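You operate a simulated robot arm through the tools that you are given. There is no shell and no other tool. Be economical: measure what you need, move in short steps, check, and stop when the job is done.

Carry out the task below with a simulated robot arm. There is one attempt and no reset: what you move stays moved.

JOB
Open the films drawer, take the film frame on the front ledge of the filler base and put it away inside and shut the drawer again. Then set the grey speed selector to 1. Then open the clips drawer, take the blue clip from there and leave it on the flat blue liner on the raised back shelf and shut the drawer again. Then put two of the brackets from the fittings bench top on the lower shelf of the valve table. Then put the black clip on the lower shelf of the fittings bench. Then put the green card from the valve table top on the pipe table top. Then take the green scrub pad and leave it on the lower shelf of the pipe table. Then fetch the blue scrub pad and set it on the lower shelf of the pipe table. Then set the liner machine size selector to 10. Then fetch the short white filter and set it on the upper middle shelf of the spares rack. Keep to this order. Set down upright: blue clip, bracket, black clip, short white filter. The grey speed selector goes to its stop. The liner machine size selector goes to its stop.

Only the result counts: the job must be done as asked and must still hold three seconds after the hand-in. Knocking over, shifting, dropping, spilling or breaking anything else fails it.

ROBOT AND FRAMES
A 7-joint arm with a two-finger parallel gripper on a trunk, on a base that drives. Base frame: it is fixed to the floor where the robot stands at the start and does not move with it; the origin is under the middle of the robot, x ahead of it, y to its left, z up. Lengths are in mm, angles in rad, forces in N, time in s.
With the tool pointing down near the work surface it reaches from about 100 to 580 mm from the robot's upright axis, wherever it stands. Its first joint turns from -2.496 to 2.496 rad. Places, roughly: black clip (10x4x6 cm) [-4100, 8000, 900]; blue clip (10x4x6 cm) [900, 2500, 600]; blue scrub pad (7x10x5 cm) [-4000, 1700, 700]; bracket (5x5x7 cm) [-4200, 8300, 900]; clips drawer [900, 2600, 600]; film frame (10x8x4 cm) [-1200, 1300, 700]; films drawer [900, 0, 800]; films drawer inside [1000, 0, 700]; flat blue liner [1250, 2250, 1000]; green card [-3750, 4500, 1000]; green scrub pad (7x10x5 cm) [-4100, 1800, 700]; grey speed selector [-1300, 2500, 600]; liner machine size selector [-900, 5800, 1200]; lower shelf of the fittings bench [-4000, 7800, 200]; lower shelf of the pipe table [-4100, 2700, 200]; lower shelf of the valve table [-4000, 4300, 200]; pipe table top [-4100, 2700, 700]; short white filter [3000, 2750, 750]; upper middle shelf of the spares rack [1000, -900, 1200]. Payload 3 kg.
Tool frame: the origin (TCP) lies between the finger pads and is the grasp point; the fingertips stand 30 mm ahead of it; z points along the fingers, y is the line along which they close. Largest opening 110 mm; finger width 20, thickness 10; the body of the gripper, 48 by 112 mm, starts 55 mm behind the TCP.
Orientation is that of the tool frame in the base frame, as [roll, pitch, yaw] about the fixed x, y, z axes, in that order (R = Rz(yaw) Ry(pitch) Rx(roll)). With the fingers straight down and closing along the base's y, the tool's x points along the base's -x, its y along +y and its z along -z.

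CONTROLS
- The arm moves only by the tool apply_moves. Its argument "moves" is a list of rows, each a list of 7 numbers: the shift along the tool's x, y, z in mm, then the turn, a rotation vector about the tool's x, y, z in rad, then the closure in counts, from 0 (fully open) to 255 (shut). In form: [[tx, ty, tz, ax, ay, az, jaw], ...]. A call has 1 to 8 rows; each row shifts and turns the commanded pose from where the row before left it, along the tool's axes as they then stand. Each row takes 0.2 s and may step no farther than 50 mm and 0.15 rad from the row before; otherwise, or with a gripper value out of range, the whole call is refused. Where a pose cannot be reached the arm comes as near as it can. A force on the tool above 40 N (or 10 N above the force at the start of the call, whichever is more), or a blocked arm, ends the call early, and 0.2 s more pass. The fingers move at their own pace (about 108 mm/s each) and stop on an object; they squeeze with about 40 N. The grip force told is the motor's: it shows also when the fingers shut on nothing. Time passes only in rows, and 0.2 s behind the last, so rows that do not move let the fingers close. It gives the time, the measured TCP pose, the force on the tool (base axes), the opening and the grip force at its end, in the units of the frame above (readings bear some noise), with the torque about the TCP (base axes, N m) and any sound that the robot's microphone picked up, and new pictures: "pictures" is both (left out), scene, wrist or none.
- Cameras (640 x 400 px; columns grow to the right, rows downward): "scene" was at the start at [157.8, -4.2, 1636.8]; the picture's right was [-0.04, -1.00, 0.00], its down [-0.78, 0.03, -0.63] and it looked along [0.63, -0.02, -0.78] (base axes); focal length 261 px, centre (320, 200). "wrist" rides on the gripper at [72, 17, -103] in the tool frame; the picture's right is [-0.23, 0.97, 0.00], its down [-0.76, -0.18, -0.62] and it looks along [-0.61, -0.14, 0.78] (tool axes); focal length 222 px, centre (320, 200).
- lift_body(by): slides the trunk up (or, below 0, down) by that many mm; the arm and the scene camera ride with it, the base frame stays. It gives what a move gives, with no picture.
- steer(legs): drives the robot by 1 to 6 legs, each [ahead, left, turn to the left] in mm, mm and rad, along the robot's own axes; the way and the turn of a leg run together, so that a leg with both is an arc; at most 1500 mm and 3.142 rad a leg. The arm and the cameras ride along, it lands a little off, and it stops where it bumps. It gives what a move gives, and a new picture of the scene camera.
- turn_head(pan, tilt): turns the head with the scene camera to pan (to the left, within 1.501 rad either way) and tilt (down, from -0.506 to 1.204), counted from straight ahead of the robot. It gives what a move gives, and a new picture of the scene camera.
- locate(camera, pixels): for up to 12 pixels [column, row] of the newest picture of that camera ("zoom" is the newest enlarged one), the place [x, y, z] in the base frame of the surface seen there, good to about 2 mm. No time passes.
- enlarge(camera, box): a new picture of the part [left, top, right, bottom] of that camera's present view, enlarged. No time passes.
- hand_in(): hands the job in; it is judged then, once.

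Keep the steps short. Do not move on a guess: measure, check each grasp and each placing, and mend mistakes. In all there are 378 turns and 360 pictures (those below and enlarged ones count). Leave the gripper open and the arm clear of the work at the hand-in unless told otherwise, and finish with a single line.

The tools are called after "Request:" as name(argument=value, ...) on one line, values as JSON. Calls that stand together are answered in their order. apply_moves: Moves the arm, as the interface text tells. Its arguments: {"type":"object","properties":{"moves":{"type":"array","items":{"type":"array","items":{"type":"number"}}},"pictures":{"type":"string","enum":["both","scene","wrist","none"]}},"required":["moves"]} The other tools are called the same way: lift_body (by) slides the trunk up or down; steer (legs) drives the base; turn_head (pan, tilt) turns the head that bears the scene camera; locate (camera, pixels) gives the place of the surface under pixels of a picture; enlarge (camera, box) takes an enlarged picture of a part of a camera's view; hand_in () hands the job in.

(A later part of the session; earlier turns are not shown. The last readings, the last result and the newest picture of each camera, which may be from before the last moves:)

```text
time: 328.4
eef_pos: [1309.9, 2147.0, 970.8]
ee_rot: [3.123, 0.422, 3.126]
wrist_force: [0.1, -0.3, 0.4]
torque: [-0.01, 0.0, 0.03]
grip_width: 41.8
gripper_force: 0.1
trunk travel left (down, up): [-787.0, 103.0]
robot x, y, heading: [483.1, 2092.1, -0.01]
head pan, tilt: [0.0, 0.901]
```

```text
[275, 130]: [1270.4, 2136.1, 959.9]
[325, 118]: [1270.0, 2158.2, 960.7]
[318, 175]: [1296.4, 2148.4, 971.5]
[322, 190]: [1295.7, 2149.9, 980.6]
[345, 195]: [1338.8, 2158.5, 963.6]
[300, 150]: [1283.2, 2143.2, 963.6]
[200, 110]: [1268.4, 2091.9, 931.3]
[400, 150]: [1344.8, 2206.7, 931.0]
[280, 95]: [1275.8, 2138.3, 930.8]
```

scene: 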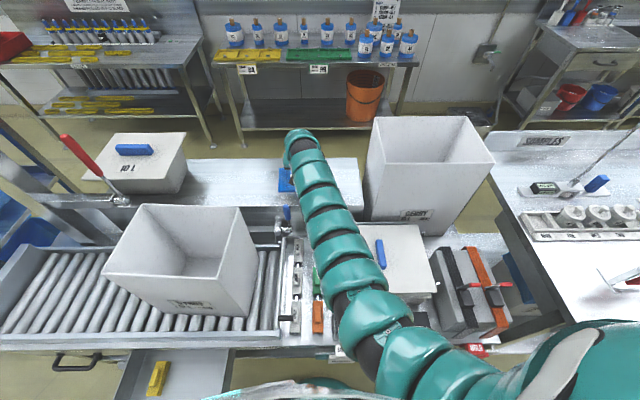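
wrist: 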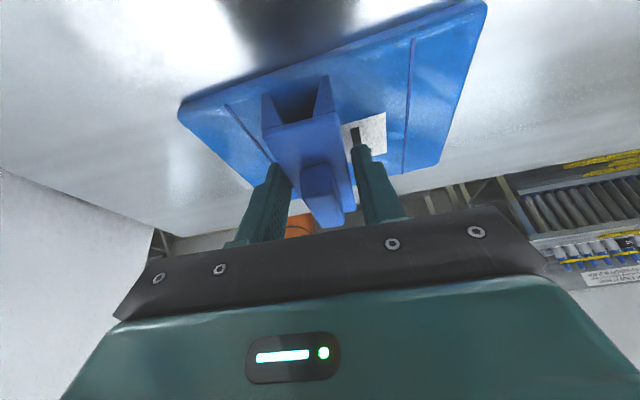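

Flat and upright on the liner. Open wider and withdraw upward.

Request:
apply_moves(moves=[[0, 0, 0, 0, 0, 0, 110], [0, 0, 0, 0, 0, 0, 90], [0, 0, -40, 0, 0, 0, 90], [0, 0, -40, 0, 0, 0, 90], [0, 0, -30, 0, 0, 0, 90]], pictures="wrist")

Request:
lift_body(by=90)

```text
time: 329.6
eef_pos: [1263.9, 2146.0, 1073.8]
ee_rot: [3.125, 0.422, 3.127]
wrist_force: [-0.7, 0.6, 0.1]
torque: [-0.01, -0.05, -0.01]
grip_width: 71.3
gripper_force: 0.0
trunk travel left (down, up): [-787.0, 103.0]
robot x, y, heading: [483.5, 2089.9, -0.015]
head pan, tilt: [0.0, 0.901]
```

wrist: 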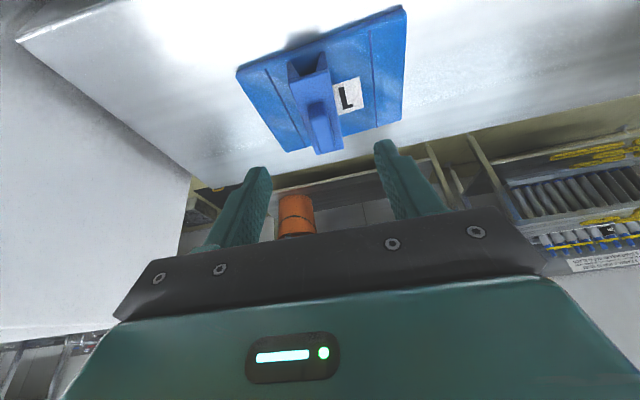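

```text
time: 330.9
eef_pos: [1264.8, 2146.1, 1161.9]
ee_rot: [3.123, 0.422, 3.128]
wrist_force: [0.4, 0.3, -1.0]
torque: [-0.02, 0.01, 0.01]
grip_width: 71.4
gripper_force: 0.0
trunk travel left (down, up): [-877.0, 13.0]
robot x, y, heading: [481.1, 2093.4, -0.013]
head pan, tilt: [0.0, 0.901]
```

Now the box. I back off 450, untilt the hand, and yaw it 90° so it can grip the box's front wall.

Request:
steer(legs=[[-450, 0, 0]])

Request:
apply_moves(moves=[[15, 0, 0, 0, 0.14, 0, 90], [15, 0, 0, 0, 0.14, 0, 90], [15, 0, 0, 0, 0.14, 0, 90], [0, 0, 0, 0, 0, 0.15, 90], [0, 0, 0, 0, 0, 0.15, 90], [0, 0, 0, 0, 0, 0.15, 90], [0, 0, 0, 0, 0, 0.15, 90], [0, 0, 0, 0, 0, 0.15, 90]], pictures="none")

Request:
apply_moves(moves=[[0, 0, 0, 0, 0, 0.15, 90], [0, 0, 0, 0, 0, 0.15, 90], [0, 0, 0, 0, 0, 0.15, 90], [0, 0, 0, 0, 0, 0.15, 90], [0, 0, 0, 0, 0, 0.15, 90], [0, 0, 0, 0, 0, 0.06, 90]], pictures="scene")

```text
time: 333.6
eef_pos: [814.7, 2153.3, 1163.0]
ee_rot: [3.125, 0.422, 3.132]
wrist_force: [-0.2, -0.3, 0.2]
torque: [0.07, 0.0, -0.04]
grip_width: 71.2
gripper_force: 0.1
trunk travel left (down, up): [-877.0, 13.0]
robot x, y, heading: [33.8, 2099.0, -0.005]
head pan, tilt: [0.0, 0.901]
```

scene: 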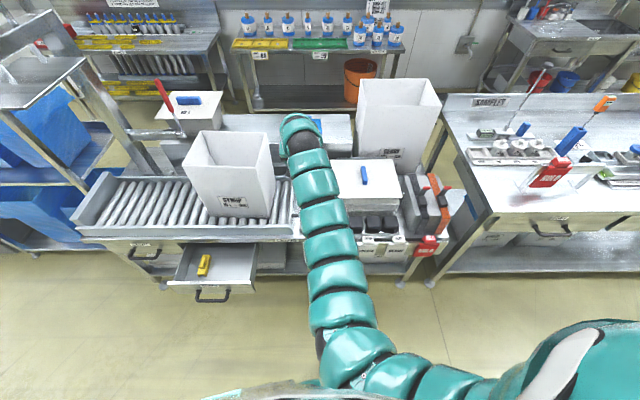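

```text
time: 335.4
eef_pos: [759.2, 2151.1, 1147.3]
ee_rot: [3.128, -0.01, 2.386]
wrist_force: [-0.8, 0.5, 0.7]
torque: [0.0, 0.01, -0.02]
grip_width: 71.4
gripper_force: 0.1
out of reach, approached as far as the arm can: row 3
trunk travel left (down, up): [-877.0, 13.0]
robot x, y, heading: [32.0, 2099.1, -0.006]
head pan, tilt: [0.0, 0.901]
```

```text
time: 336.8
eef_pos: [758.5, 2151.0, 1148.7]
ee_rot: [3.138, -0.018, 1.575]
wrist_force: [-0.9, 0.1, -0.3]
torque: [0.03, 0.0, 0.01]
grip_width: 71.1
gripper_force: 0.1
trunk travel left (down, up): [-877.0, 13.0]
robot x, y, heading: [32.2, 2100.0, -0.008]
head pan, tilt: [0.0, 0.901]
```

scene: 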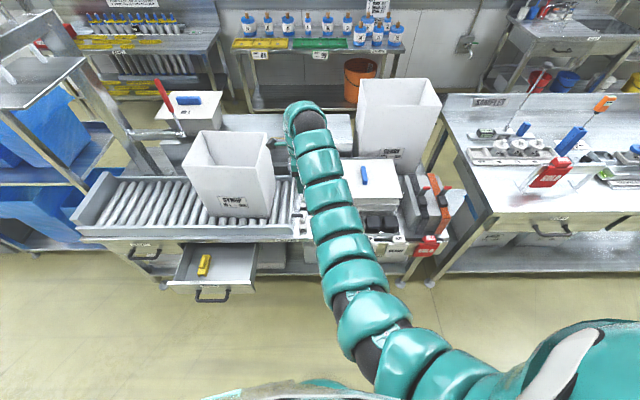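

I measure the box corners accurately.

Request:
enlarge(camera="scene", box=[170, 120, 300, 230])

Request:
locate(camera="scene", pixels=[[200, 185], [215, 190], [230, 190], [250, 187], [268, 185], [205, 205], [230, 212], [255, 214], [265, 212], [185, 168], [190, 175], [273, 195]])

```text
3.64 times, centred on (235, 175) of scene
```

zoom: 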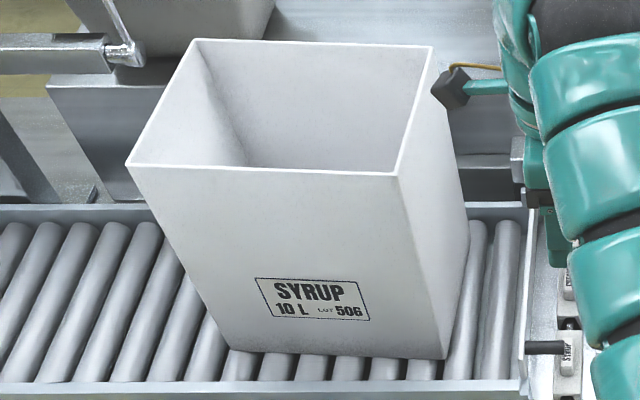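

```text
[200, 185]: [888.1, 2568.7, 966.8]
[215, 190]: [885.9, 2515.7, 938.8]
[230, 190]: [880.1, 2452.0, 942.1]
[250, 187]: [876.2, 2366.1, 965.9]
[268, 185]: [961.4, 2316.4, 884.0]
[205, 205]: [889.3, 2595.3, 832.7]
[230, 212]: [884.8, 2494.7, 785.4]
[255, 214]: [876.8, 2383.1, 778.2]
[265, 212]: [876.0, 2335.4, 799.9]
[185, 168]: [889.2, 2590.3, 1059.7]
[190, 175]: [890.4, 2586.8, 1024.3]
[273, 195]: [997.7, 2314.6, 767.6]
```

The box front is now (876…889) and turned ~0.05 rad; originally it was square at x≈837. I'll grip its front wall and pull it back. Move over the wall.

Request:
steer(legs=[[110, 100, 0], [0, 229, 0]])

Request:
apply_moves(moves=[[0, 0, 0, 0, 0, 0.058, 90]], pictures="wrist")

```text
time: 339.5
eef_pos: [875.3, 2479.5, 1149.0]
ee_rot: [3.137, -0.016, 1.578]
wrist_force: [0.4, 0.7, -0.3]
torque: [-0.05, 0.0, -0.01]
grip_width: 71.2
gripper_force: 0.1
trunk travel left (down, up): [-877.0, 13.0]
robot x, y, heading: [150.7, 2425.9, -0.007]
head pan, tilt: [0.0, 0.901]
```

scene: 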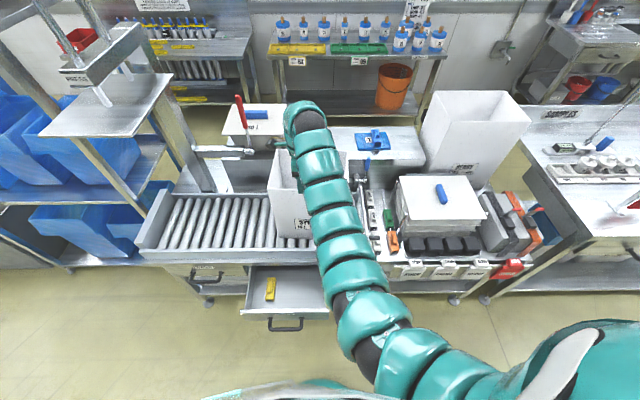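

```text
time: 339.9
eef_pos: [875.6, 2479.3, 1149.8]
ee_rot: [3.138, -0.016, 1.518]
wrist_force: [-0.2, -0.2, -0.4]
torque: [-0.02, -0.03, 0.0]
grip_width: 71.4
gripper_force: 0.0
trunk travel left (down, up): [-877.0, 13.0]
robot x, y, heading: [153.6, 2428.8, -0.009]
head pan, tilt: [0.0, 0.901]
```

wrist: 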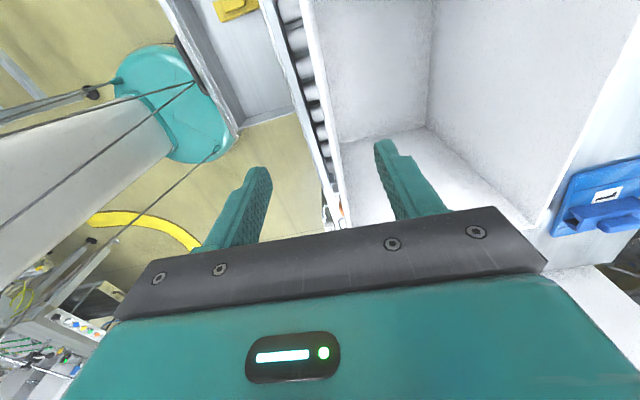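

Request:
locate(camera="wrist", pixels=[[308, 30], [318, 80], [326, 120], [335, 170], [313, 30], [342, 200], [300, 60], [440, 20]])

```text
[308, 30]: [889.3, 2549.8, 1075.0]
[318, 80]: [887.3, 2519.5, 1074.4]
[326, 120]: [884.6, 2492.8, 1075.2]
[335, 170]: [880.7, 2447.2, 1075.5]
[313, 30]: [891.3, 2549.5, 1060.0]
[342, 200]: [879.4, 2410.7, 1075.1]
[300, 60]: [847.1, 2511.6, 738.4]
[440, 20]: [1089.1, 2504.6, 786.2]
```

Rim at x≈884 here. Shift 9 mm and lower 90, then grip.

Request:
apply_moves(moves=[[0, 9, 0, 0, 0, 0, 90]], pictures="none")

Request:
lift_body(by=-92)

Request:
apply_moves(moves=[[0, 0, 0, 0, 0, 0, 160], [0, 0, 0, 0, 0, 0, 220], [0, 0, 0, 0, 0, 0, 255], [0, 0, 0, 0, 0, 0, 255]], pictures="wrist")

```text
time: 340.3
eef_pos: [877.7, 2476.0, 1148.2]
ee_rot: [3.137, -0.018, 1.519]
wrist_force: [0.3, -0.4, 0.1]
torque: [-0.01, -0.02, 0.04]
grip_width: 71.0
gripper_force: 0.1
out of reach, approached as far as the arm can: row 1
trunk travel left (down, up): [-877.0, 13.0]
robot x, y, heading: [148.9, 2426.2, -0.011]
head pan, tilt: [0.0, 0.901]
```

```text
time: 341.6
eef_pos: [877.5, 2477.6, 1056.8]
ee_rot: [3.139, -0.019, 1.519]
wrist_force: [-0.2, 0.0, 0.8]
torque: [0.0, 0.0, 0.0]
grip_width: 71.4
gripper_force: 0.0
trunk travel left (down, up): [-785.0, 105.0]
robot x, y, heading: [146.4, 2424.6, -0.008]
head pan, tilt: [0.0, 0.901]
```

```text
time: 342.6
eef_pos: [878.2, 2477.8, 1055.2]
ee_rot: [3.138, -0.017, 1.519]
wrist_force: [0.0, 0.5, 0.6]
torque: [-0.13, 0.47, -0.03]
grip_width: 4.7
gripper_force: 40.2
trunk travel left (down, up): [-785.0, 105.0]
robot x, y, heading: [149.4, 2426.4, -0.01]
head pan, tilt: [0.0, 0.901]
```

wrist: 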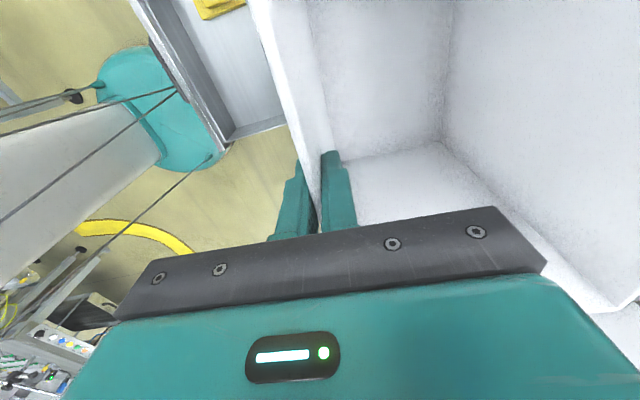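

Wall gripped. Pull back 39 mm, then rotate the hand +0.06 to square the box.

Request:
steer(legs=[[-39, 0, 0]])

Request:
apply_moves(moves=[[0, 0, 0, 0, 0, -0.03, 255], [0, 0, 0, 0, 0, -0.03, 255], [0, 0, 0, 0, 0, 0, 255]], pictures="both")

```text
time: 343.4
eef_pos: [837.9, 2479.0, 1055.3]
ee_rot: [3.138, -0.017, 1.52]
wrist_force: [2.2, -0.6, 0.7]
torque: [0.42, -0.12, 0.31]
grip_width: 5.0
gripper_force: 39.6
trunk travel left (down, up): [-785.0, 105.0]
robot x, y, heading: [109.6, 2425.7, -0.01]
head pan, tilt: [0.0, 0.901]
```

scene: 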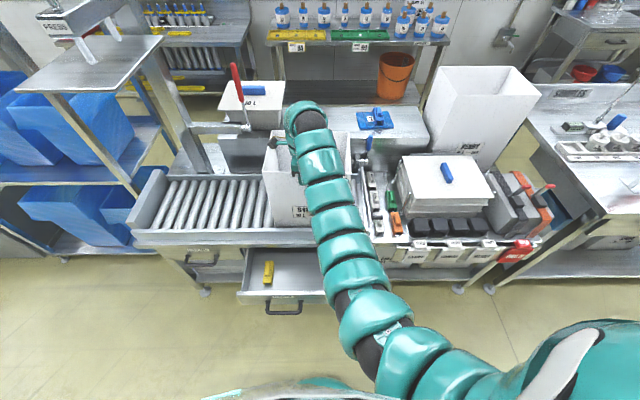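

```text
time: 344.2
eef_pos: [837.9, 2478.4, 1056.4]
ee_rot: [3.137, -0.018, 1.581]
wrist_force: [-0.9, -0.4, 3.1]
torque: [0.44, 0.45, 0.03]
grip_width: 4.8
gripper_force: 39.8
trunk travel left (down, up): [-785.0, 105.0]
robot x, y, heading: [109.0, 2430.2, -0.01]
head pan, tilt: [0.0, 0.901]
```

scene: 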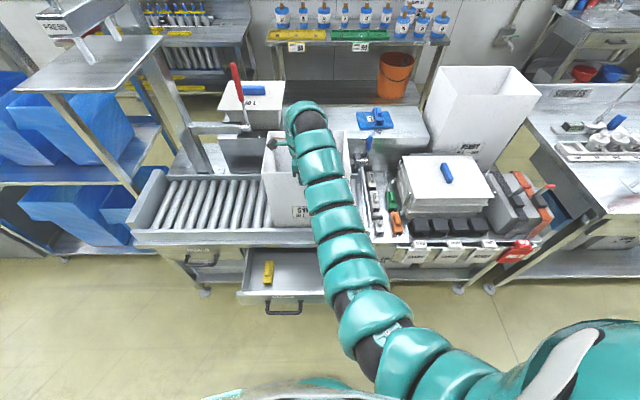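
wrist: 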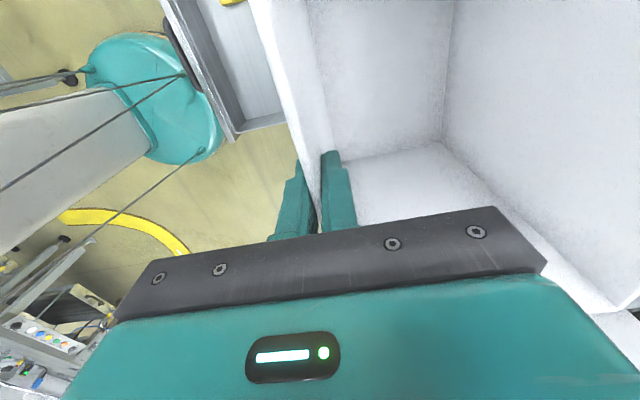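

Now I check the face positions.

Request:
locate(camera="scene", pixels=[[272, 175], [285, 190], [300, 215], [270, 205], [275, 215], [290, 170], [268, 160], [310, 222]])

Request:
enlarge(camera="scene", box=[220, 110, 380, 250])

```text
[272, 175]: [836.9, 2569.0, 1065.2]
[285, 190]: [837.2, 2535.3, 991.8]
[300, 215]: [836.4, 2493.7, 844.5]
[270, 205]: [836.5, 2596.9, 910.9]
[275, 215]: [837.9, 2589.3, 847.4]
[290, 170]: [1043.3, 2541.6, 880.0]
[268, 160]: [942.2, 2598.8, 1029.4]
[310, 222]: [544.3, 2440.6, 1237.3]
```

```text
2.86 times, centred on (300, 180) of scene
```

zoom: 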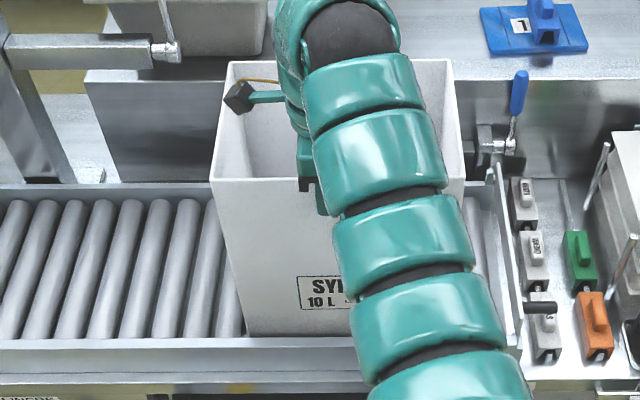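

The box is back: face at x≈837, square. Release and lift off.

Request:
apply_moves(moves=[[0, 0, 0, 0, 0, 0, 220], [0, 0, 0, 0, 0, 0, 150], [0, 0, 0, 0, 0, 0, 90], [0, 0, 0, 0, 0, 0, 90]], pictures="none")

Request:
lift_body(by=95)

Request:
steer(legs=[[-60, -100, 0]])

Request:
locate(camera="scene", pixels=[[245, 190], [255, 200], [270, 190], [290, 190], [300, 170], [245, 165], [280, 210], [230, 170], [310, 205]])

```text
time: 345.2
eef_pos: [838.9, 2478.2, 1056.1]
ee_rot: [3.138, -0.017, 1.579]
wrist_force: [0.0, 0.5, 0.3]
torque: [-0.02, 0.02, -0.03]
grip_width: 71.0
gripper_force: 0.2
trunk travel left (down, up): [-785.0, 105.0]
robot x, y, heading: [113.2, 2430.6, -0.005]
head pan, tilt: [0.0, 0.901]
```

```text
time: 346.5
eef_pos: [838.7, 2478.4, 1150.3]
ee_rot: [3.136, -0.017, 1.579]
wrist_force: [-0.3, 0.1, -0.7]
torque: [0.03, -0.01, -0.03]
grip_width: 71.2
gripper_force: 0.1
trunk travel left (down, up): [-880.0, 10.0]
robot x, y, heading: [110.4, 2427.2, -0.008]
head pan, tilt: [0.0, 0.901]
```

```text
time: 347.8
eef_pos: [776.5, 2374.1, 1150.7]
ee_rot: [3.136, -0.021, 1.575]
wrist_force: [-0.4, -0.6, 0.1]
torque: [0.05, 0.01, -0.01]
grip_width: 71.2
gripper_force: 0.1
trunk travel left (down, up): [-880.0, 10.0]
robot x, y, heading: [48.1, 2327.9, -0.01]
head pan, tilt: [0.0, 0.901]
```

scene: 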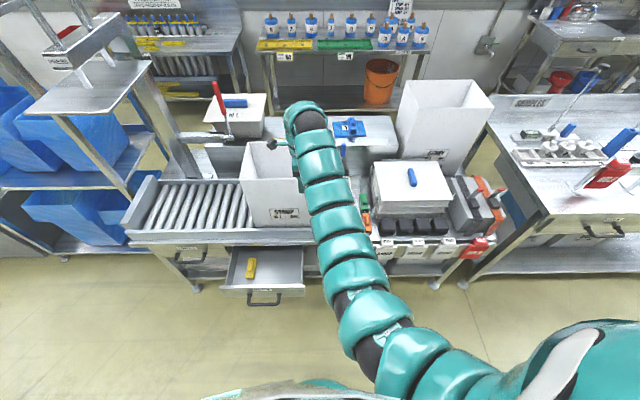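

```text
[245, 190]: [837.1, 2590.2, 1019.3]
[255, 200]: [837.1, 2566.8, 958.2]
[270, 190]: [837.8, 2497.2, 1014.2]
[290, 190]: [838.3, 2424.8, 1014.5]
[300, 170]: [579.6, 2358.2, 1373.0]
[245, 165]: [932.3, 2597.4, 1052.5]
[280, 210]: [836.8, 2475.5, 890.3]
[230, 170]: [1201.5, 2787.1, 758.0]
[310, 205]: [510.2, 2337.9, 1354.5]
```

Box is right. Now to shut the clips drawer: fold the arm down and pitch the hand forward again for pushing.

Request:
steer(legs=[[-100, -30, 0]])

Request:
apply_moves(moves=[[0, -20, 43, 0, 0, 0, 255], [0, -20, 43, 0, 0, 0, 255], [0, -22, 43, 0, 0, 0, 255], [0, -22, 43, 0, 0, 0, 255], [0, -22, 43, 0, 0, 0, 255], [0, -22, 43, 0, 0, 0, 255]], pictures="none")

Request:
apply_moves(moves=[[0, 0, 0, -0.15, 0, 0, 255], [0, 0, 0, -0.15, 0, 0, 255], [0, 0, 0, -0.15, 0, 0, 255], [0, 10, 15, -0.15, 0, 0, 255], [0, 10, 15, -0.15, 0, 0, 255], [0, 10, 20, -0.15, 0, 0, 255], [0, 10, 20, -0.15, 0, 0, 255], [0, 10, 10, -0.15, 0, 0, 255]], pictures="none")

Request:
apply_moves(moves=[[0, 10, 10, -0.15, 0, 0, 255], [0, 10, 10, -0.15, 0, 0, 255], [0, 0, 0, -0.07, 0, 0, 255]], pictures="scene")

```text
time: 348.9
eef_pos: [677.6, 2344.2, 1151.7]
ee_rot: [3.137, -0.017, 1.575]
wrist_force: [-0.3, -0.9, 0.7]
torque: [0.0, -0.04, 0.04]
grip_width: 71.2
gripper_force: 0.0
trunk travel left (down, up): [-880.0, 10.0]
robot x, y, heading: [-51.4, 2299.0, -0.016]
head pan, tilt: [0.0, 0.901]
```

scene: 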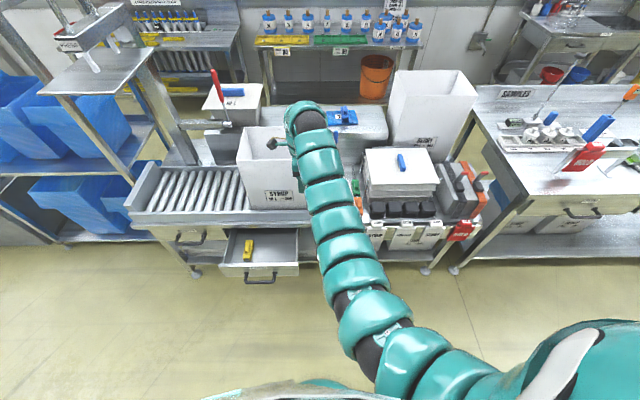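

```text
time: 350.3
eef_pos: [552.7, 2350.2, 893.3]
ee_rot: [3.135, -0.019, 1.573]
wrist_force: [0.5, 0.2, 0.3]
torque: [-0.01, 0.02, 0.0]
grip_width: 0.0
gripper_force: 37.8
trunk travel left (down, up): [-880.0, 10.0]
robot x, y, heading: [-51.4, 2296.1, -0.013]
head pan, tilt: [0.0, 0.901]
```

```text
time: 352.1
eef_pos: [652.6, 2361.0, 852.6]
ee_rot: [1.935, -0.017, 1.574]
wrist_force: [0.1, 0.7, 1.0]
torque: [-0.01, 0.0, -0.02]
grip_width: 0.2
gripper_force: 38.0
out of reach, approached as far as the arm can: row 2, 3
trunk travel left (down, up): [-880.0, 10.0]
robot x, y, heading: [-47.8, 2298.6, -0.014]
head pan, tilt: [0.0, 0.901]
```

```text
time: 352.9
eef_pos: [636.5, 2373.4, 895.4]
ee_rot: [1.565, -0.017, 1.575]
wrist_force: [1.4, 0.0, 0.1]
torque: [0.01, 0.01, -0.02]
grip_width: 0.1
gripper_force: 37.6
out of reach, approached as far as the arm can: row 1, 2, 3
trunk travel left (down, up): [-880.0, 10.0]
robot x, y, heading: [-51.0, 2299.7, -0.015]
head pan, tilt: [0.0, 0.901]
```

scene: 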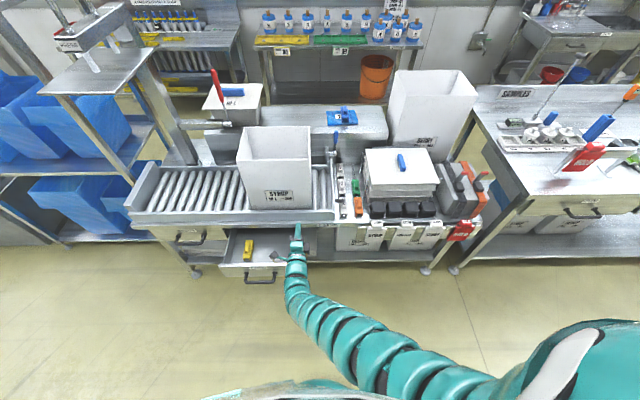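

Forward-pointing. I move in front of the drawer face with heading 0.15, then lower to z≈632.

Request:
steer(legs=[[-65, 14, 0], [0, 0, 0.165]])

Request:
lift_body(by=-264)

Request:
enlarge(camera="scene", box=[200, 180, 400, 300])

```text
time: 354.6
eef_pos: [552.8, 2500.2, 893.8]
ee_rot: [1.567, -0.016, 1.738]
wrist_force: [0.2, -0.2, -1.0]
torque: [-0.02, 0.0, 0.0]
grip_width: 0.0
gripper_force: 38.4
trunk travel left (down, up): [-880.0, 10.0]
robot x, y, heading: [-114.1, 2313.9, 0.149]
head pan, tilt: [0.0, 0.901]
```

scene: 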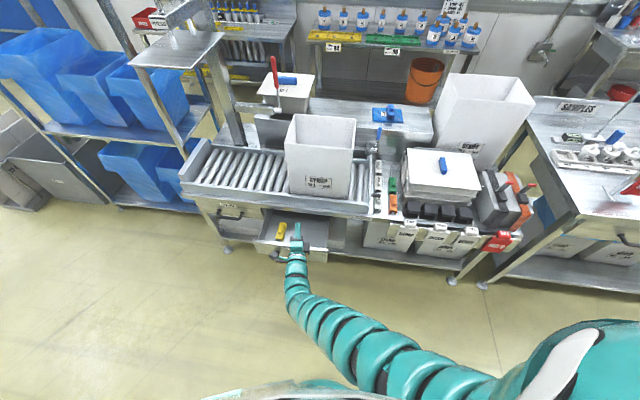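

```text
time: 357.3
eef_pos: [553.2, 2500.4, 631.1]
ee_rot: [1.567, -0.018, 1.739]
wrist_force: [0.5, 0.1, 0.0]
torque: [0.03, -0.02, -0.02]
grip_width: 0.0
gripper_force: 37.7
trunk travel left (down, up): [-616.0, 274.0]
robot x, y, heading: [-116.8, 2310.5, 0.154]
head pan, tilt: [0.0, 0.901]
```

```text
3.20 times, centred on (300, 240) of scene
```

zoom: 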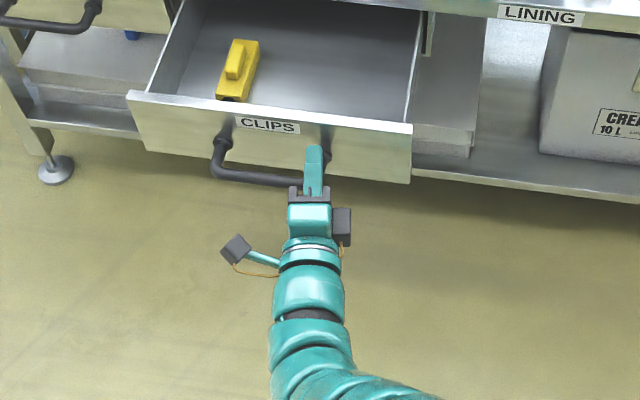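

In front of the face above the handle. Push in.

Request:
steer(legs=[[110, -16.5, 0], [95, -14.5, 0]])

Request:
apply_moves(moves=[[0, 0, 5, 0, 0, 0, 255], [0, 0, 5, 0, 0, 0, 255], [0, 0, 5, 0, 0, 0, 255]], pictures="none")

Request:
enlarge(camera="scene", box=[200, 180, 400, 300])

```text
time: 359.2
eef_pos: [756.6, 2501.5, 630.0]
ee_rot: [1.57, -0.018, 1.743]
wrist_force: [-0.5, 0.1, -0.2]
torque: [0.01, -0.06, 0.01]
grip_width: 0.1
gripper_force: 37.6
trunk travel left (down, up): [-616.0, 274.0]
robot x, y, heading: [90.9, 2312.1, 0.153]
head pan, tilt: [0.0, 0.901]
```

scene: 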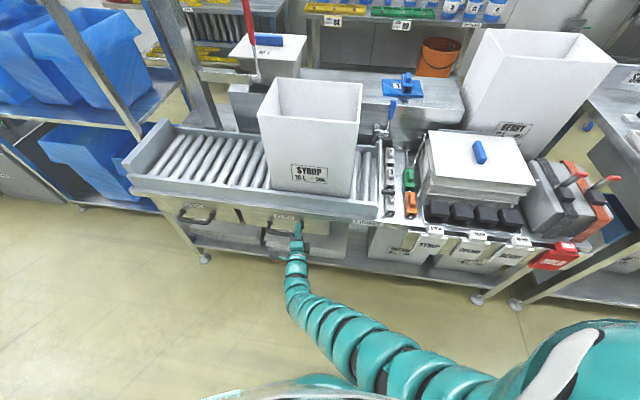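

```text
time: 360.0
eef_pos: [755.9, 2502.3, 629.8]
ee_rot: [1.568, -0.018, 1.745]
wrist_force: [0.2, 0.3, -0.7]
torque: [-0.04, 0.0, -0.03]
grip_width: 0.0
gripper_force: 38.4
out of reach, approached as far as the arm can: row 1, 2, 3
trunk travel left (down, up): [-616.0, 274.0]
robot x, y, heading: [88.3, 2312.1, 0.152]
head pan, tilt: [0.0, 0.901]
```

```text
3.20 times, centred on (300, 240) of scene
```

zoom: 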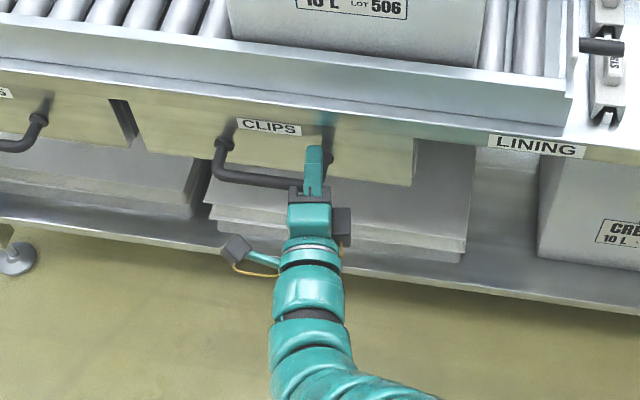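

14 mm remain. Drive 16 more.

Request:
steer(legs=[[17, -2.5, 0]])

Request:
locate(camera="scene", pixels=[[280, 215], [260, 208], [315, 230], [250, 215], [200, 200], [320, 220], [180, 205]])

```text
time: 360.9
eef_pos: [768.1, 2501.9, 630.1]
ee_rot: [1.566, -0.017, 1.746]
wrist_force: [0.7, 0.5, 0.4]
torque: [0.0, 0.02, -0.03]
grip_width: 0.0
gripper_force: 37.4
trunk travel left (down, up): [-616.0, 274.0]
robot x, y, heading: [101.7, 2318.4, 0.153]
head pan, tilt: [0.0, 0.901]
stopped in leg 1: the force on the tool passed its limit at 79 N (the readings are from after the stop); the commanded pose is now the measured one
```

scene: 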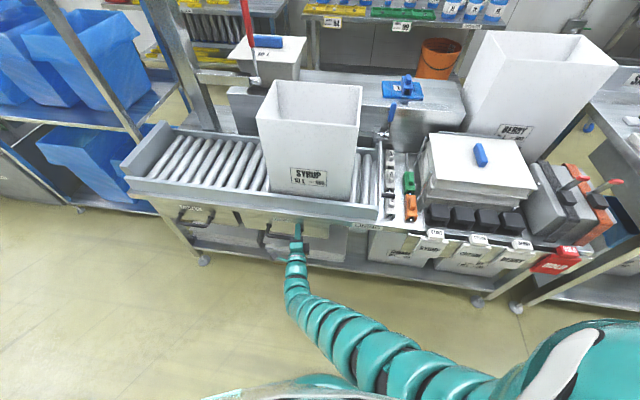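

```text
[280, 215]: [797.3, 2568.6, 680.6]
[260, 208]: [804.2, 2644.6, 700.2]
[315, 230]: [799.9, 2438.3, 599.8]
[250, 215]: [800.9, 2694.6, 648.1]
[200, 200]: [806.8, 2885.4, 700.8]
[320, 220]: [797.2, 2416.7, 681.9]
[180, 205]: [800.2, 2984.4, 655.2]
```

The drawer is shut (face x≈800). I back off, raise and fold the arm down.

Request:
steer(legs=[[-150, 20, 0]])

Request:
lift_body(by=200)

Request:
apply_moves(moves=[[0, 0, 0, 0.15, 0, 0, 255], [0, 0, 0, 0.15, 0, 0, 255], [0, -10, -15, 0.15, 0, 0, 255], [0, -10, -15, 0.15, 0, 0, 255], [0, -10, -15, 0.15, 0, 0, 0], [0, -10, -15, 0.15, 0, 0, 0], [0, -10, -15, 0.15, 0, 0, 0], [0, -10, 0, 0.15, 0, 0, 0]], pictures="none")

Request:
apply_moves(moves=[[0, -10, 10, 0.15, 0, 0, 0], [0, -10, 10, 0.15, 0, 0, 0], [0, -10, 10, 0.04, 0, -0.12, 0], [0, 0, 10, 0, 0, -0.15, 0], [0, 0, 10, 0, 0, -0.15, 0], [0, 0, 10, 0, 0, -0.15, 0], [0, 0, 10, 0, 0, -0.15, 0], [0, 0, 0, 0, 0, -0.15, 0]], pictures="none")

Request:
apply_moves(moves=[[0, 0, 0, 0, 0, -0.15, 0], [0, 0, 0, 0, 0, -0.15, 0], [0, 0, 0, 0, 0, -0.15, 0], [0, 0, 0, 0, 0, -0.1, 0]], pictures="none")

Request:
turn_head(pan=1.4, tilt=0.3)

```text
time: 362.3
eef_pos: [614.5, 2498.5, 629.7]
ee_rot: [1.564, -0.015, 1.744]
wrist_force: [0.3, 0.1, 0.4]
torque: [-0.01, 0.02, -0.01]
grip_width: 0.0
gripper_force: 38.2
trunk travel left (down, up): [-616.0, 274.0]
robot x, y, heading: [-47.4, 2311.8, 0.152]
head pan, tilt: [0.0, 0.901]
```

scene: 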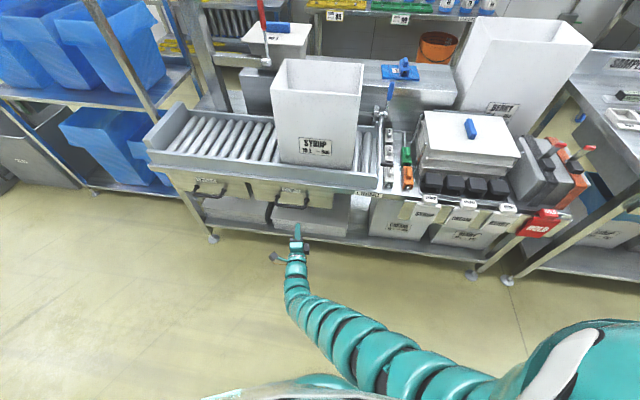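

```text
time: 364.4
eef_pos: [614.2, 2499.7, 830.1]
ee_rot: [1.566, -0.016, 1.747]
wrist_force: [0.2, 0.2, 1.2]
torque: [0.04, 0.01, -0.03]
grip_width: 0.0
gripper_force: 37.4
trunk travel left (down, up): [-816.0, 74.0]
robot x, y, heading: [-48.4, 2309.2, 0.151]
head pan, tilt: [0.0, 0.901]
```

```text
time: 366.2
eef_pos: [541.7, 2490.3, 808.8]
ee_rot: [2.548, -0.025, 1.746]
wrist_force: [-0.7, 0.1, -0.1]
torque: [0.02, -0.04, -0.01]
grip_width: 109.9
gripper_force: 0.1
out of reach, approached as far as the arm can: row 6, 7, 8
trunk travel left (down, up): [-816.0, 74.0]
robot x, y, heading: [-48.2, 2312.4, 0.159]
head pan, tilt: [0.0, 0.901]
```

```text
time: 368.0
eef_pos: [538.5, 2488.2, 731.5]
ee_rot: [2.959, 0.178, 2.601]
wrist_force: [0.7, -1.0, -0.6]
torque: [0.0, 0.04, -0.02]
grip_width: 110.1
gripper_force: 0.0
trunk travel left (down, up): [-816.0, 74.0]
robot x, y, heading: [-47.9, 2310.6, 0.155]
head pan, tilt: [0.0, 0.901]
```

```text
time: 369.0
eef_pos: [536.5, 2490.6, 733.0]
ee_rot: [3.079, 0.246, -3.124]
wrist_force: [0.1, 0.0, 0.0]
torque: [0.03, 0.04, 0.0]
grip_width: 110.2
gripper_force: 0.1
trunk travel left (down, up): [-816.0, 74.0]
robot x, y, heading: [-46.9, 2304.9, 0.152]
head pan, tilt: [0.0, 0.901]
```

```text
time: 370.6
eef_pos: [536.9, 2490.0, 733.2]
ee_rot: [3.079, 0.247, -3.126]
wrist_force: [-0.3, 0.1, 0.5]
torque: [0.0, -0.01, 0.02]
grip_width: 109.9
gripper_force: 0.0
trunk travel left (down, up): [-816.0, 74.0]
robot x, y, heading: [-46.8, 2312.0, 0.155]
head pan, tilt: [1.4, 0.3]
```

scene: 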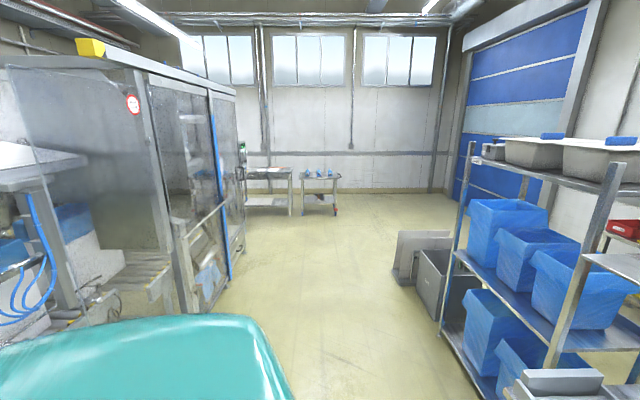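

Request:
locate(camera="scene", pixels=[[235, 265], [210, 310], [440, 330], [395, 280], [300, 215], [335, 212], [320, 260], [245, 200], [330, 390], [235, 200], [450, 370], [270, 180]])

```text
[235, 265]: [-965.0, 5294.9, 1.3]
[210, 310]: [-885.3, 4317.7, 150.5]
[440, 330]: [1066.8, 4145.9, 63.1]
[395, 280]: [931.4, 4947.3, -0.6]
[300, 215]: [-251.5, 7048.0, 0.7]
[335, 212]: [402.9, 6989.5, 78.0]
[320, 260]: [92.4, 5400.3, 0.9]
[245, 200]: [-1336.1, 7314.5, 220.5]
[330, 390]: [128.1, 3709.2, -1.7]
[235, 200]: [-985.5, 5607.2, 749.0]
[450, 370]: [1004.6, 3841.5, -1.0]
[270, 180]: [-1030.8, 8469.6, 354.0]
```

The north aisle is free. I fix the tilt, drive to x≈250, face north and go up to y≈5800.

Request:
apply_moves(moves=[[0, 0, 0, 0.03, 0.12, 0, 0], [0, 0, 0, 0.03, 0.12, 0, 0]], pictures="none")

Request:
steer(legs=[[290, -46, 0], [0, 0, 1.416], [1500, 0, 0], [1500, 0, 0], [500, 0, 0], [0, 0, 1.2]])

```text
time: 371.2
eef_pos: [536.9, 2489.6, 735.1]
ee_rot: [-3.14, 0.007, -3.118]
wrist_force: [-0.1, 0.1, -0.4]
torque: [0.08, 0.0, -0.01]
grip_width: 109.8
gripper_force: 0.2
trunk travel left (down, up): [-816.0, 74.0]
robot x, y, heading: [-50.6, 2309.3, 0.157]
head pan, tilt: [1.4, 0.3]
```

```text
time: 373.1
eef_pos: [799.8, 2493.3, 732.2]
ee_rot: [-3.137, -0.01, -3.118]
wrist_force: [-0.3, 0.1, 0.2]
torque: [0.0, 0.01, -0.03]
grip_width: 109.9
gripper_force: 0.0
trunk travel left (down, up): [-816.0, 74.0]
robot x, y, heading: [223.2, 2309.4, 0.159]
head pan, tilt: [1.4, 0.3]
stopped in leg 1: the force on the tool passed its limit at 62 N (the readings are from after the stop); the commanded pose is now the measured one
```

scene: 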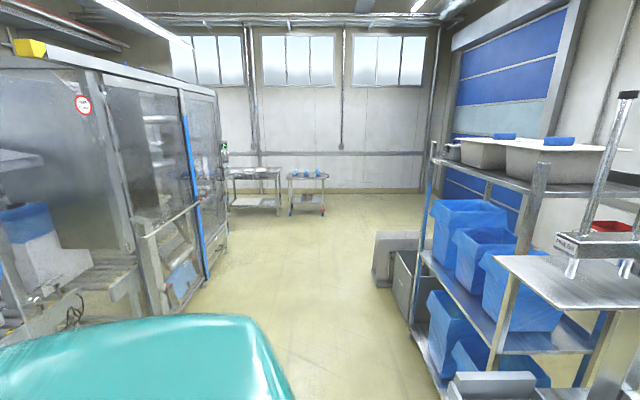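

I bumped the bench's rail with the hand (fixed structure). I back off first, then turn and go.

Request:
steer(legs=[[-140, 22, 0], [0, 0, 1.412], [1500, 0, 0], [1500, 0, 0], [500, 0, 0], [0, 0, 1.2]])

```text
time: 397.6
eef_pos: [-419.0, 6011.0, 732.0]
ee_rot: [-3.138, -0.011, -0.56]
wrist_force: [0.6, -0.5, 0.6]
torque: [0.0, 0.03, -0.01]
grip_width: 110.0
gripper_force: 0.2
trunk travel left (down, up): [-816.0, 74.0]
robot x, y, heading: [167.7, 5846.3, 2.714]
head pan, tilt: [1.4, 0.3]
```

scene: 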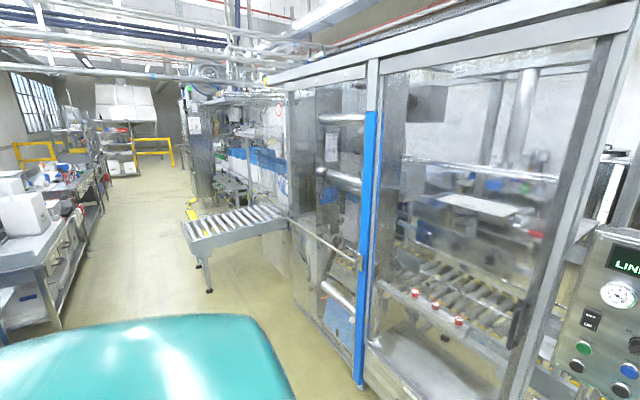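

Request:
turn_head(pan=0.1, tilt=0.25)

Request:
locate(camera="scene", pixels=[[320, 260], [320, 230], [250, 260], [400, 260], [450, 240], [300, 200], [350, 190], [200, 250], [500, 260], [280, 300]])

```text
time: 399.1
eef_pos: [-418.3, 6012.2, 732.7]
ee_rot: [-3.139, -0.011, -0.56]
wrist_force: [0.1, -0.4, 0.1]
torque: [-0.03, 0.01, 0.02]
grip_width: 109.9
gripper_force: 0.1
trunk travel left (down, up): [-816.0, 74.0]
robot x, y, heading: [165.3, 5848.6, 2.717]
head pan, tilt: [0.099, 0.25]
```

scene: 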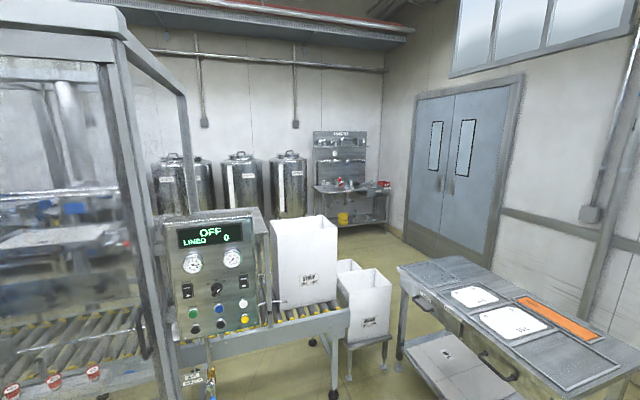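

```text
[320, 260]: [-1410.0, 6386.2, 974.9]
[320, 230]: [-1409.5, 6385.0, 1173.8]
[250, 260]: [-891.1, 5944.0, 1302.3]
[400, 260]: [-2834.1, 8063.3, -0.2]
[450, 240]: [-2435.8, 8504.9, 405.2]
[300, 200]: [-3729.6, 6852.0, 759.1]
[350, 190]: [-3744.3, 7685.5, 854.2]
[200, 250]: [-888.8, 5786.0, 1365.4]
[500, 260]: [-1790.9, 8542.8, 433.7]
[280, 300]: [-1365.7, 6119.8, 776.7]
```

Request:
locate(camera="scene", pixels=[[395, 310], [385, 340], [400, 362], [347, 378], [333, 390], [405, 330], [420, 280], [610, 385], [400, 270], [500, 290], [370, 300], [390, 240]])

```text
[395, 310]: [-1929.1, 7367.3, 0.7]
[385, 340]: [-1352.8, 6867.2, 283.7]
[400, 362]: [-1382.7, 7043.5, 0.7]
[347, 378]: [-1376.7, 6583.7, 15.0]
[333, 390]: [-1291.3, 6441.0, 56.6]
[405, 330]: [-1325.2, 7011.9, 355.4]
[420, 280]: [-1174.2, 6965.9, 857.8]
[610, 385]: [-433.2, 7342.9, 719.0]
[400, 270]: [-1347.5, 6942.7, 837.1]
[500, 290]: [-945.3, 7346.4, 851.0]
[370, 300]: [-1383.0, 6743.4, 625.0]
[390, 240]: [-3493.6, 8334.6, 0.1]
```

The gap beside the stool is too narrow; I'll go round the east side of the cart at (400,7000). First move to (765,6250) facing north and look.

Request:
steer(legs=[[0, 0, -1.146], [350, -600, 0]])

Request:
turn_head(pan=0.35, tilt=0.4)

Request:
locate(camera="scene", pixels=[[300, 330], [350, 330], [400, 330], [300, 280], [400, 270], [450, 330], [250, 260], [500, 300], [200, 300], [330, 250]])

```text
time: 405.7
eef_pos: [662.9, 6793.6, 731.9]
ee_rot: [3.141, -0.011, -1.694]
wrist_force: [0.4, -0.7, 0.7]
torque: [0.03, -0.01, -0.01]
grip_width: 110.2
gripper_force: 0.0
trunk travel left (down, up): [-816.0, 74.0]
robot x, y, heading: [758.3, 6196.0, 1.585]
head pan, tilt: [0.099, 0.25]
```

scene: 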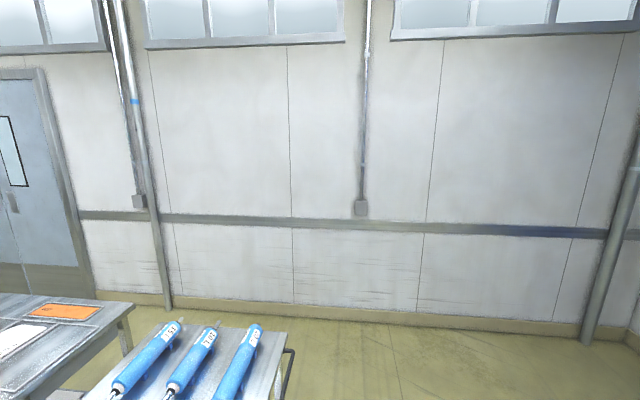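

```text
time: 406.5
eef_pos: [662.4, 6793.4, 732.1]
ee_rot: [-3.137, -0.011, -1.695]
wrist_force: [-0.7, 0.7, 0.0]
torque: [-0.02, 0.0, 0.03]
grip_width: 109.8
gripper_force: 0.0
trunk travel left (down, up): [-816.0, 74.0]
robot x, y, heading: [758.8, 6196.9, 1.582]
head pan, tilt: [0.351, 0.4]
```

scene: 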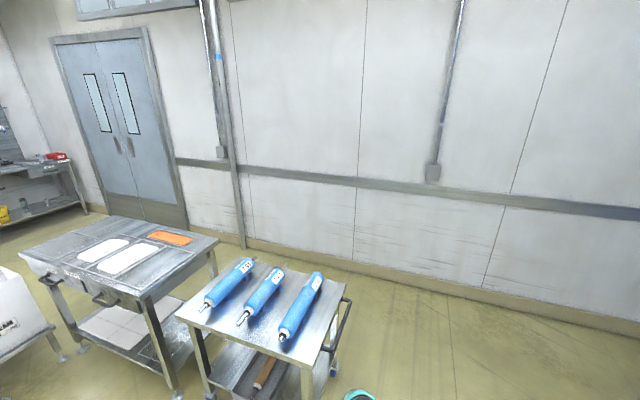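

```text
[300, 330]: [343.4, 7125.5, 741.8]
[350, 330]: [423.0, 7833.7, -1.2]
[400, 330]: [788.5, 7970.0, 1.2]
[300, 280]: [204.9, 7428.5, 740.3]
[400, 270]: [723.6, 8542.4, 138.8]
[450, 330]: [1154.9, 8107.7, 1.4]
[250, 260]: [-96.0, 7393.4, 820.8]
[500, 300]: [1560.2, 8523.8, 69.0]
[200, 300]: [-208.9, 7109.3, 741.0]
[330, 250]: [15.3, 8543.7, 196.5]
```

Route: north to y≈7750, turn west, shift to y≈8020 and go west.

Request:
steer(legs=[[1500, 0, 0], [50, -20, 0], [0, 0, 1.556], [0, -270, 0], [1500, 0, 0], [1300, 0, 0]])

Request:
turn_head(pan=0.2, tilt=0.4)

Request:
locate(camera="scene", pixels=[[200, 350], [320, 350], [450, 350], [150, 250], [250, 250], [320, 250], [400, 250], [500, 250], [320, 200], [200, 200], [420, 200], [550, 300]])

```text
time: 432.8
eef_pos: [-2635.4, 7780.4, 730.2]
ee_rot: [-3.138, -0.01, -0.106]
wrist_force: [-0.1, 0.0, 0.2]
torque: [-0.01, 0.0, 0.02]
grip_width: 109.9
gripper_force: 0.0
trunk travel left (down, up): [-816.0, 74.0]
robot x, y, heading: [-2039.5, 7889.3, -3.115]
head pan, tilt: [0.351, 0.4]
```

scene: 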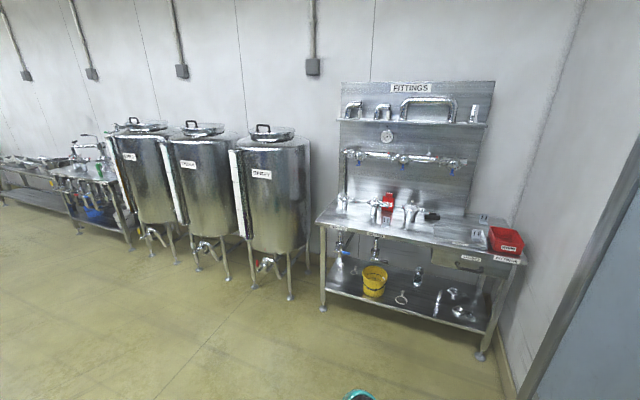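

```text
time: 433.5
eef_pos: [-2635.7, 7781.2, 732.7]
ee_rot: [-3.138, -0.011, -0.106]
wrist_force: [0.3, 0.2, 0.5]
torque: [0.02, 0.03, -0.03]
grip_width: 110.1
gripper_force: 0.1
trunk travel left (down, up): [-816.0, 74.0]
robot x, y, heading: [-2040.1, 7890.0, -3.109]
head pan, tilt: [0.201, 0.4]
```

scene: 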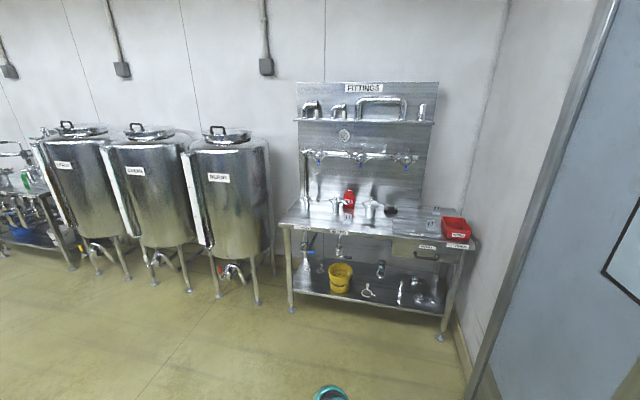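

```text
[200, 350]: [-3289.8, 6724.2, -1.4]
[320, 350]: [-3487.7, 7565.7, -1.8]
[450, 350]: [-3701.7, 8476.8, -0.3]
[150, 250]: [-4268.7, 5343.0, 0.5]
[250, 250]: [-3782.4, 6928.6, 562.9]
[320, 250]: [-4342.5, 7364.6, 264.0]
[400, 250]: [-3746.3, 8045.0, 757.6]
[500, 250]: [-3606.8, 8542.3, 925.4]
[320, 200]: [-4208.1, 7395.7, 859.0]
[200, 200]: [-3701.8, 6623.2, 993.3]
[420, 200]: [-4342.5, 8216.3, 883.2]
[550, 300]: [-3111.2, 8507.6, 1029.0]
```

The fittings bench is ahead. I move 600 mm closer and zoom.

Request:
steer(legs=[[650, 0, 0]])

Request:
turn_head(pan=-0.15, tilt=0.65)

Request:
enlarge(camera="scene", box=[160, 70, 480, 270])

```text
time: 437.1
eef_pos: [-3287.3, 7754.6, 730.8]
ee_rot: [-3.138, -0.012, -0.098]
wrist_force: [0.3, 0.6, 0.8]
torque: [-0.01, -0.01, 0.01]
grip_width: 110.1
gripper_force: 0.1
trunk travel left (down, up): [-816.0, 74.0]
robot x, y, heading: [-2693.9, 7866.0, -3.105]
head pan, tilt: [0.201, 0.4]
```

scene: 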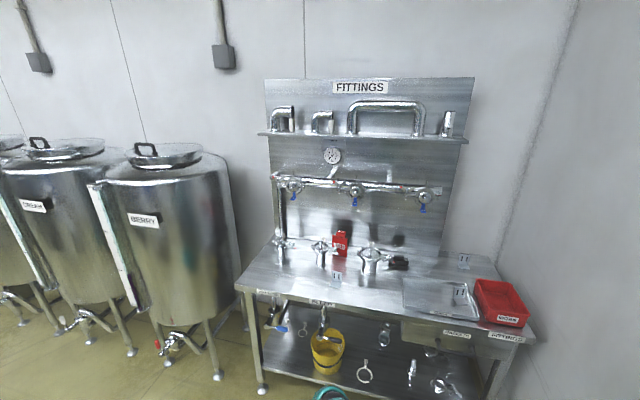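

```text
time: 438.0
eef_pos: [-3287.3, 7753.0, 732.2]
ee_rot: [-3.136, -0.011, -0.097]
wrist_force: [-0.8, -0.2, 0.8]
torque: [0.03, 0.01, -0.04]
grip_width: 110.0
gripper_force: 0.0
trunk travel left (down, up): [-816.0, 74.0]
robot x, y, heading: [-2694.0, 7865.0, -3.102]
head pan, tilt: [-0.15, 0.649]
```

scene: 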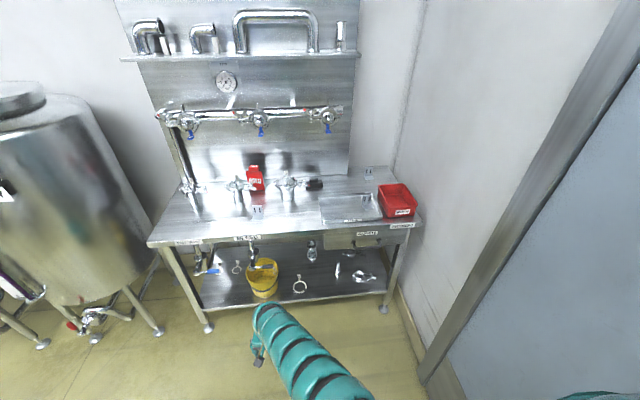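

```text
2.00 times, centred on (320, 170) of scene
```

zoom: 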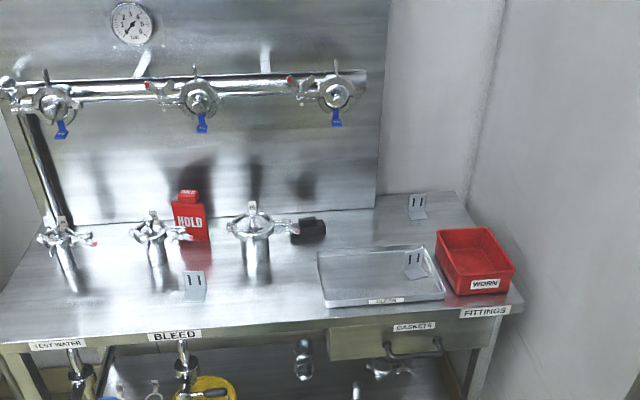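

Request:
locate(camera="zoom", pixels=[[195, 280], [195, 298], [205, 285], [418, 200], [416, 214], [413, 258], [412, 275], [308, 222], [300, 240], [318, 232], [240, 340], [440, 310]])

Request:
enlarge(camera="scene", box=[240, 155, 400, 235])

```text
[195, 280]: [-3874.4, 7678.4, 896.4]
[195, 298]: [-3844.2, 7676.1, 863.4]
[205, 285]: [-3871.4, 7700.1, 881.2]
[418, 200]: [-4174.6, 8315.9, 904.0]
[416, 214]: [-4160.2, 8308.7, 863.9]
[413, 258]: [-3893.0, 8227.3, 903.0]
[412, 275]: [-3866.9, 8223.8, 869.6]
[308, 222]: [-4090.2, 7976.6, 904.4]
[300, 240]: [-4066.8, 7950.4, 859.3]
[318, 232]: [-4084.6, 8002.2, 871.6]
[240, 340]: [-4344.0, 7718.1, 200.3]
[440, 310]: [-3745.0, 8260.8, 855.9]
```

```text
4.00 times, centred on (320, 195) of scene
```

zoom: 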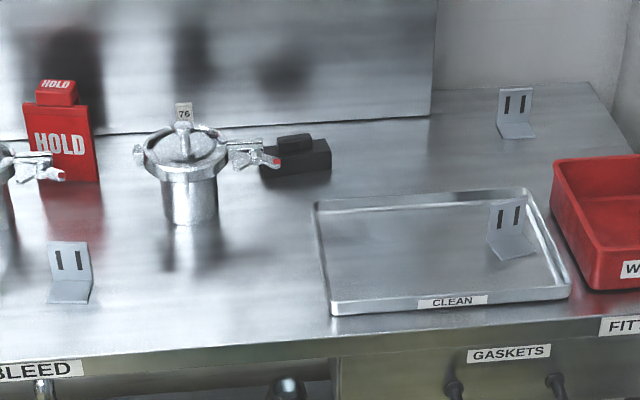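

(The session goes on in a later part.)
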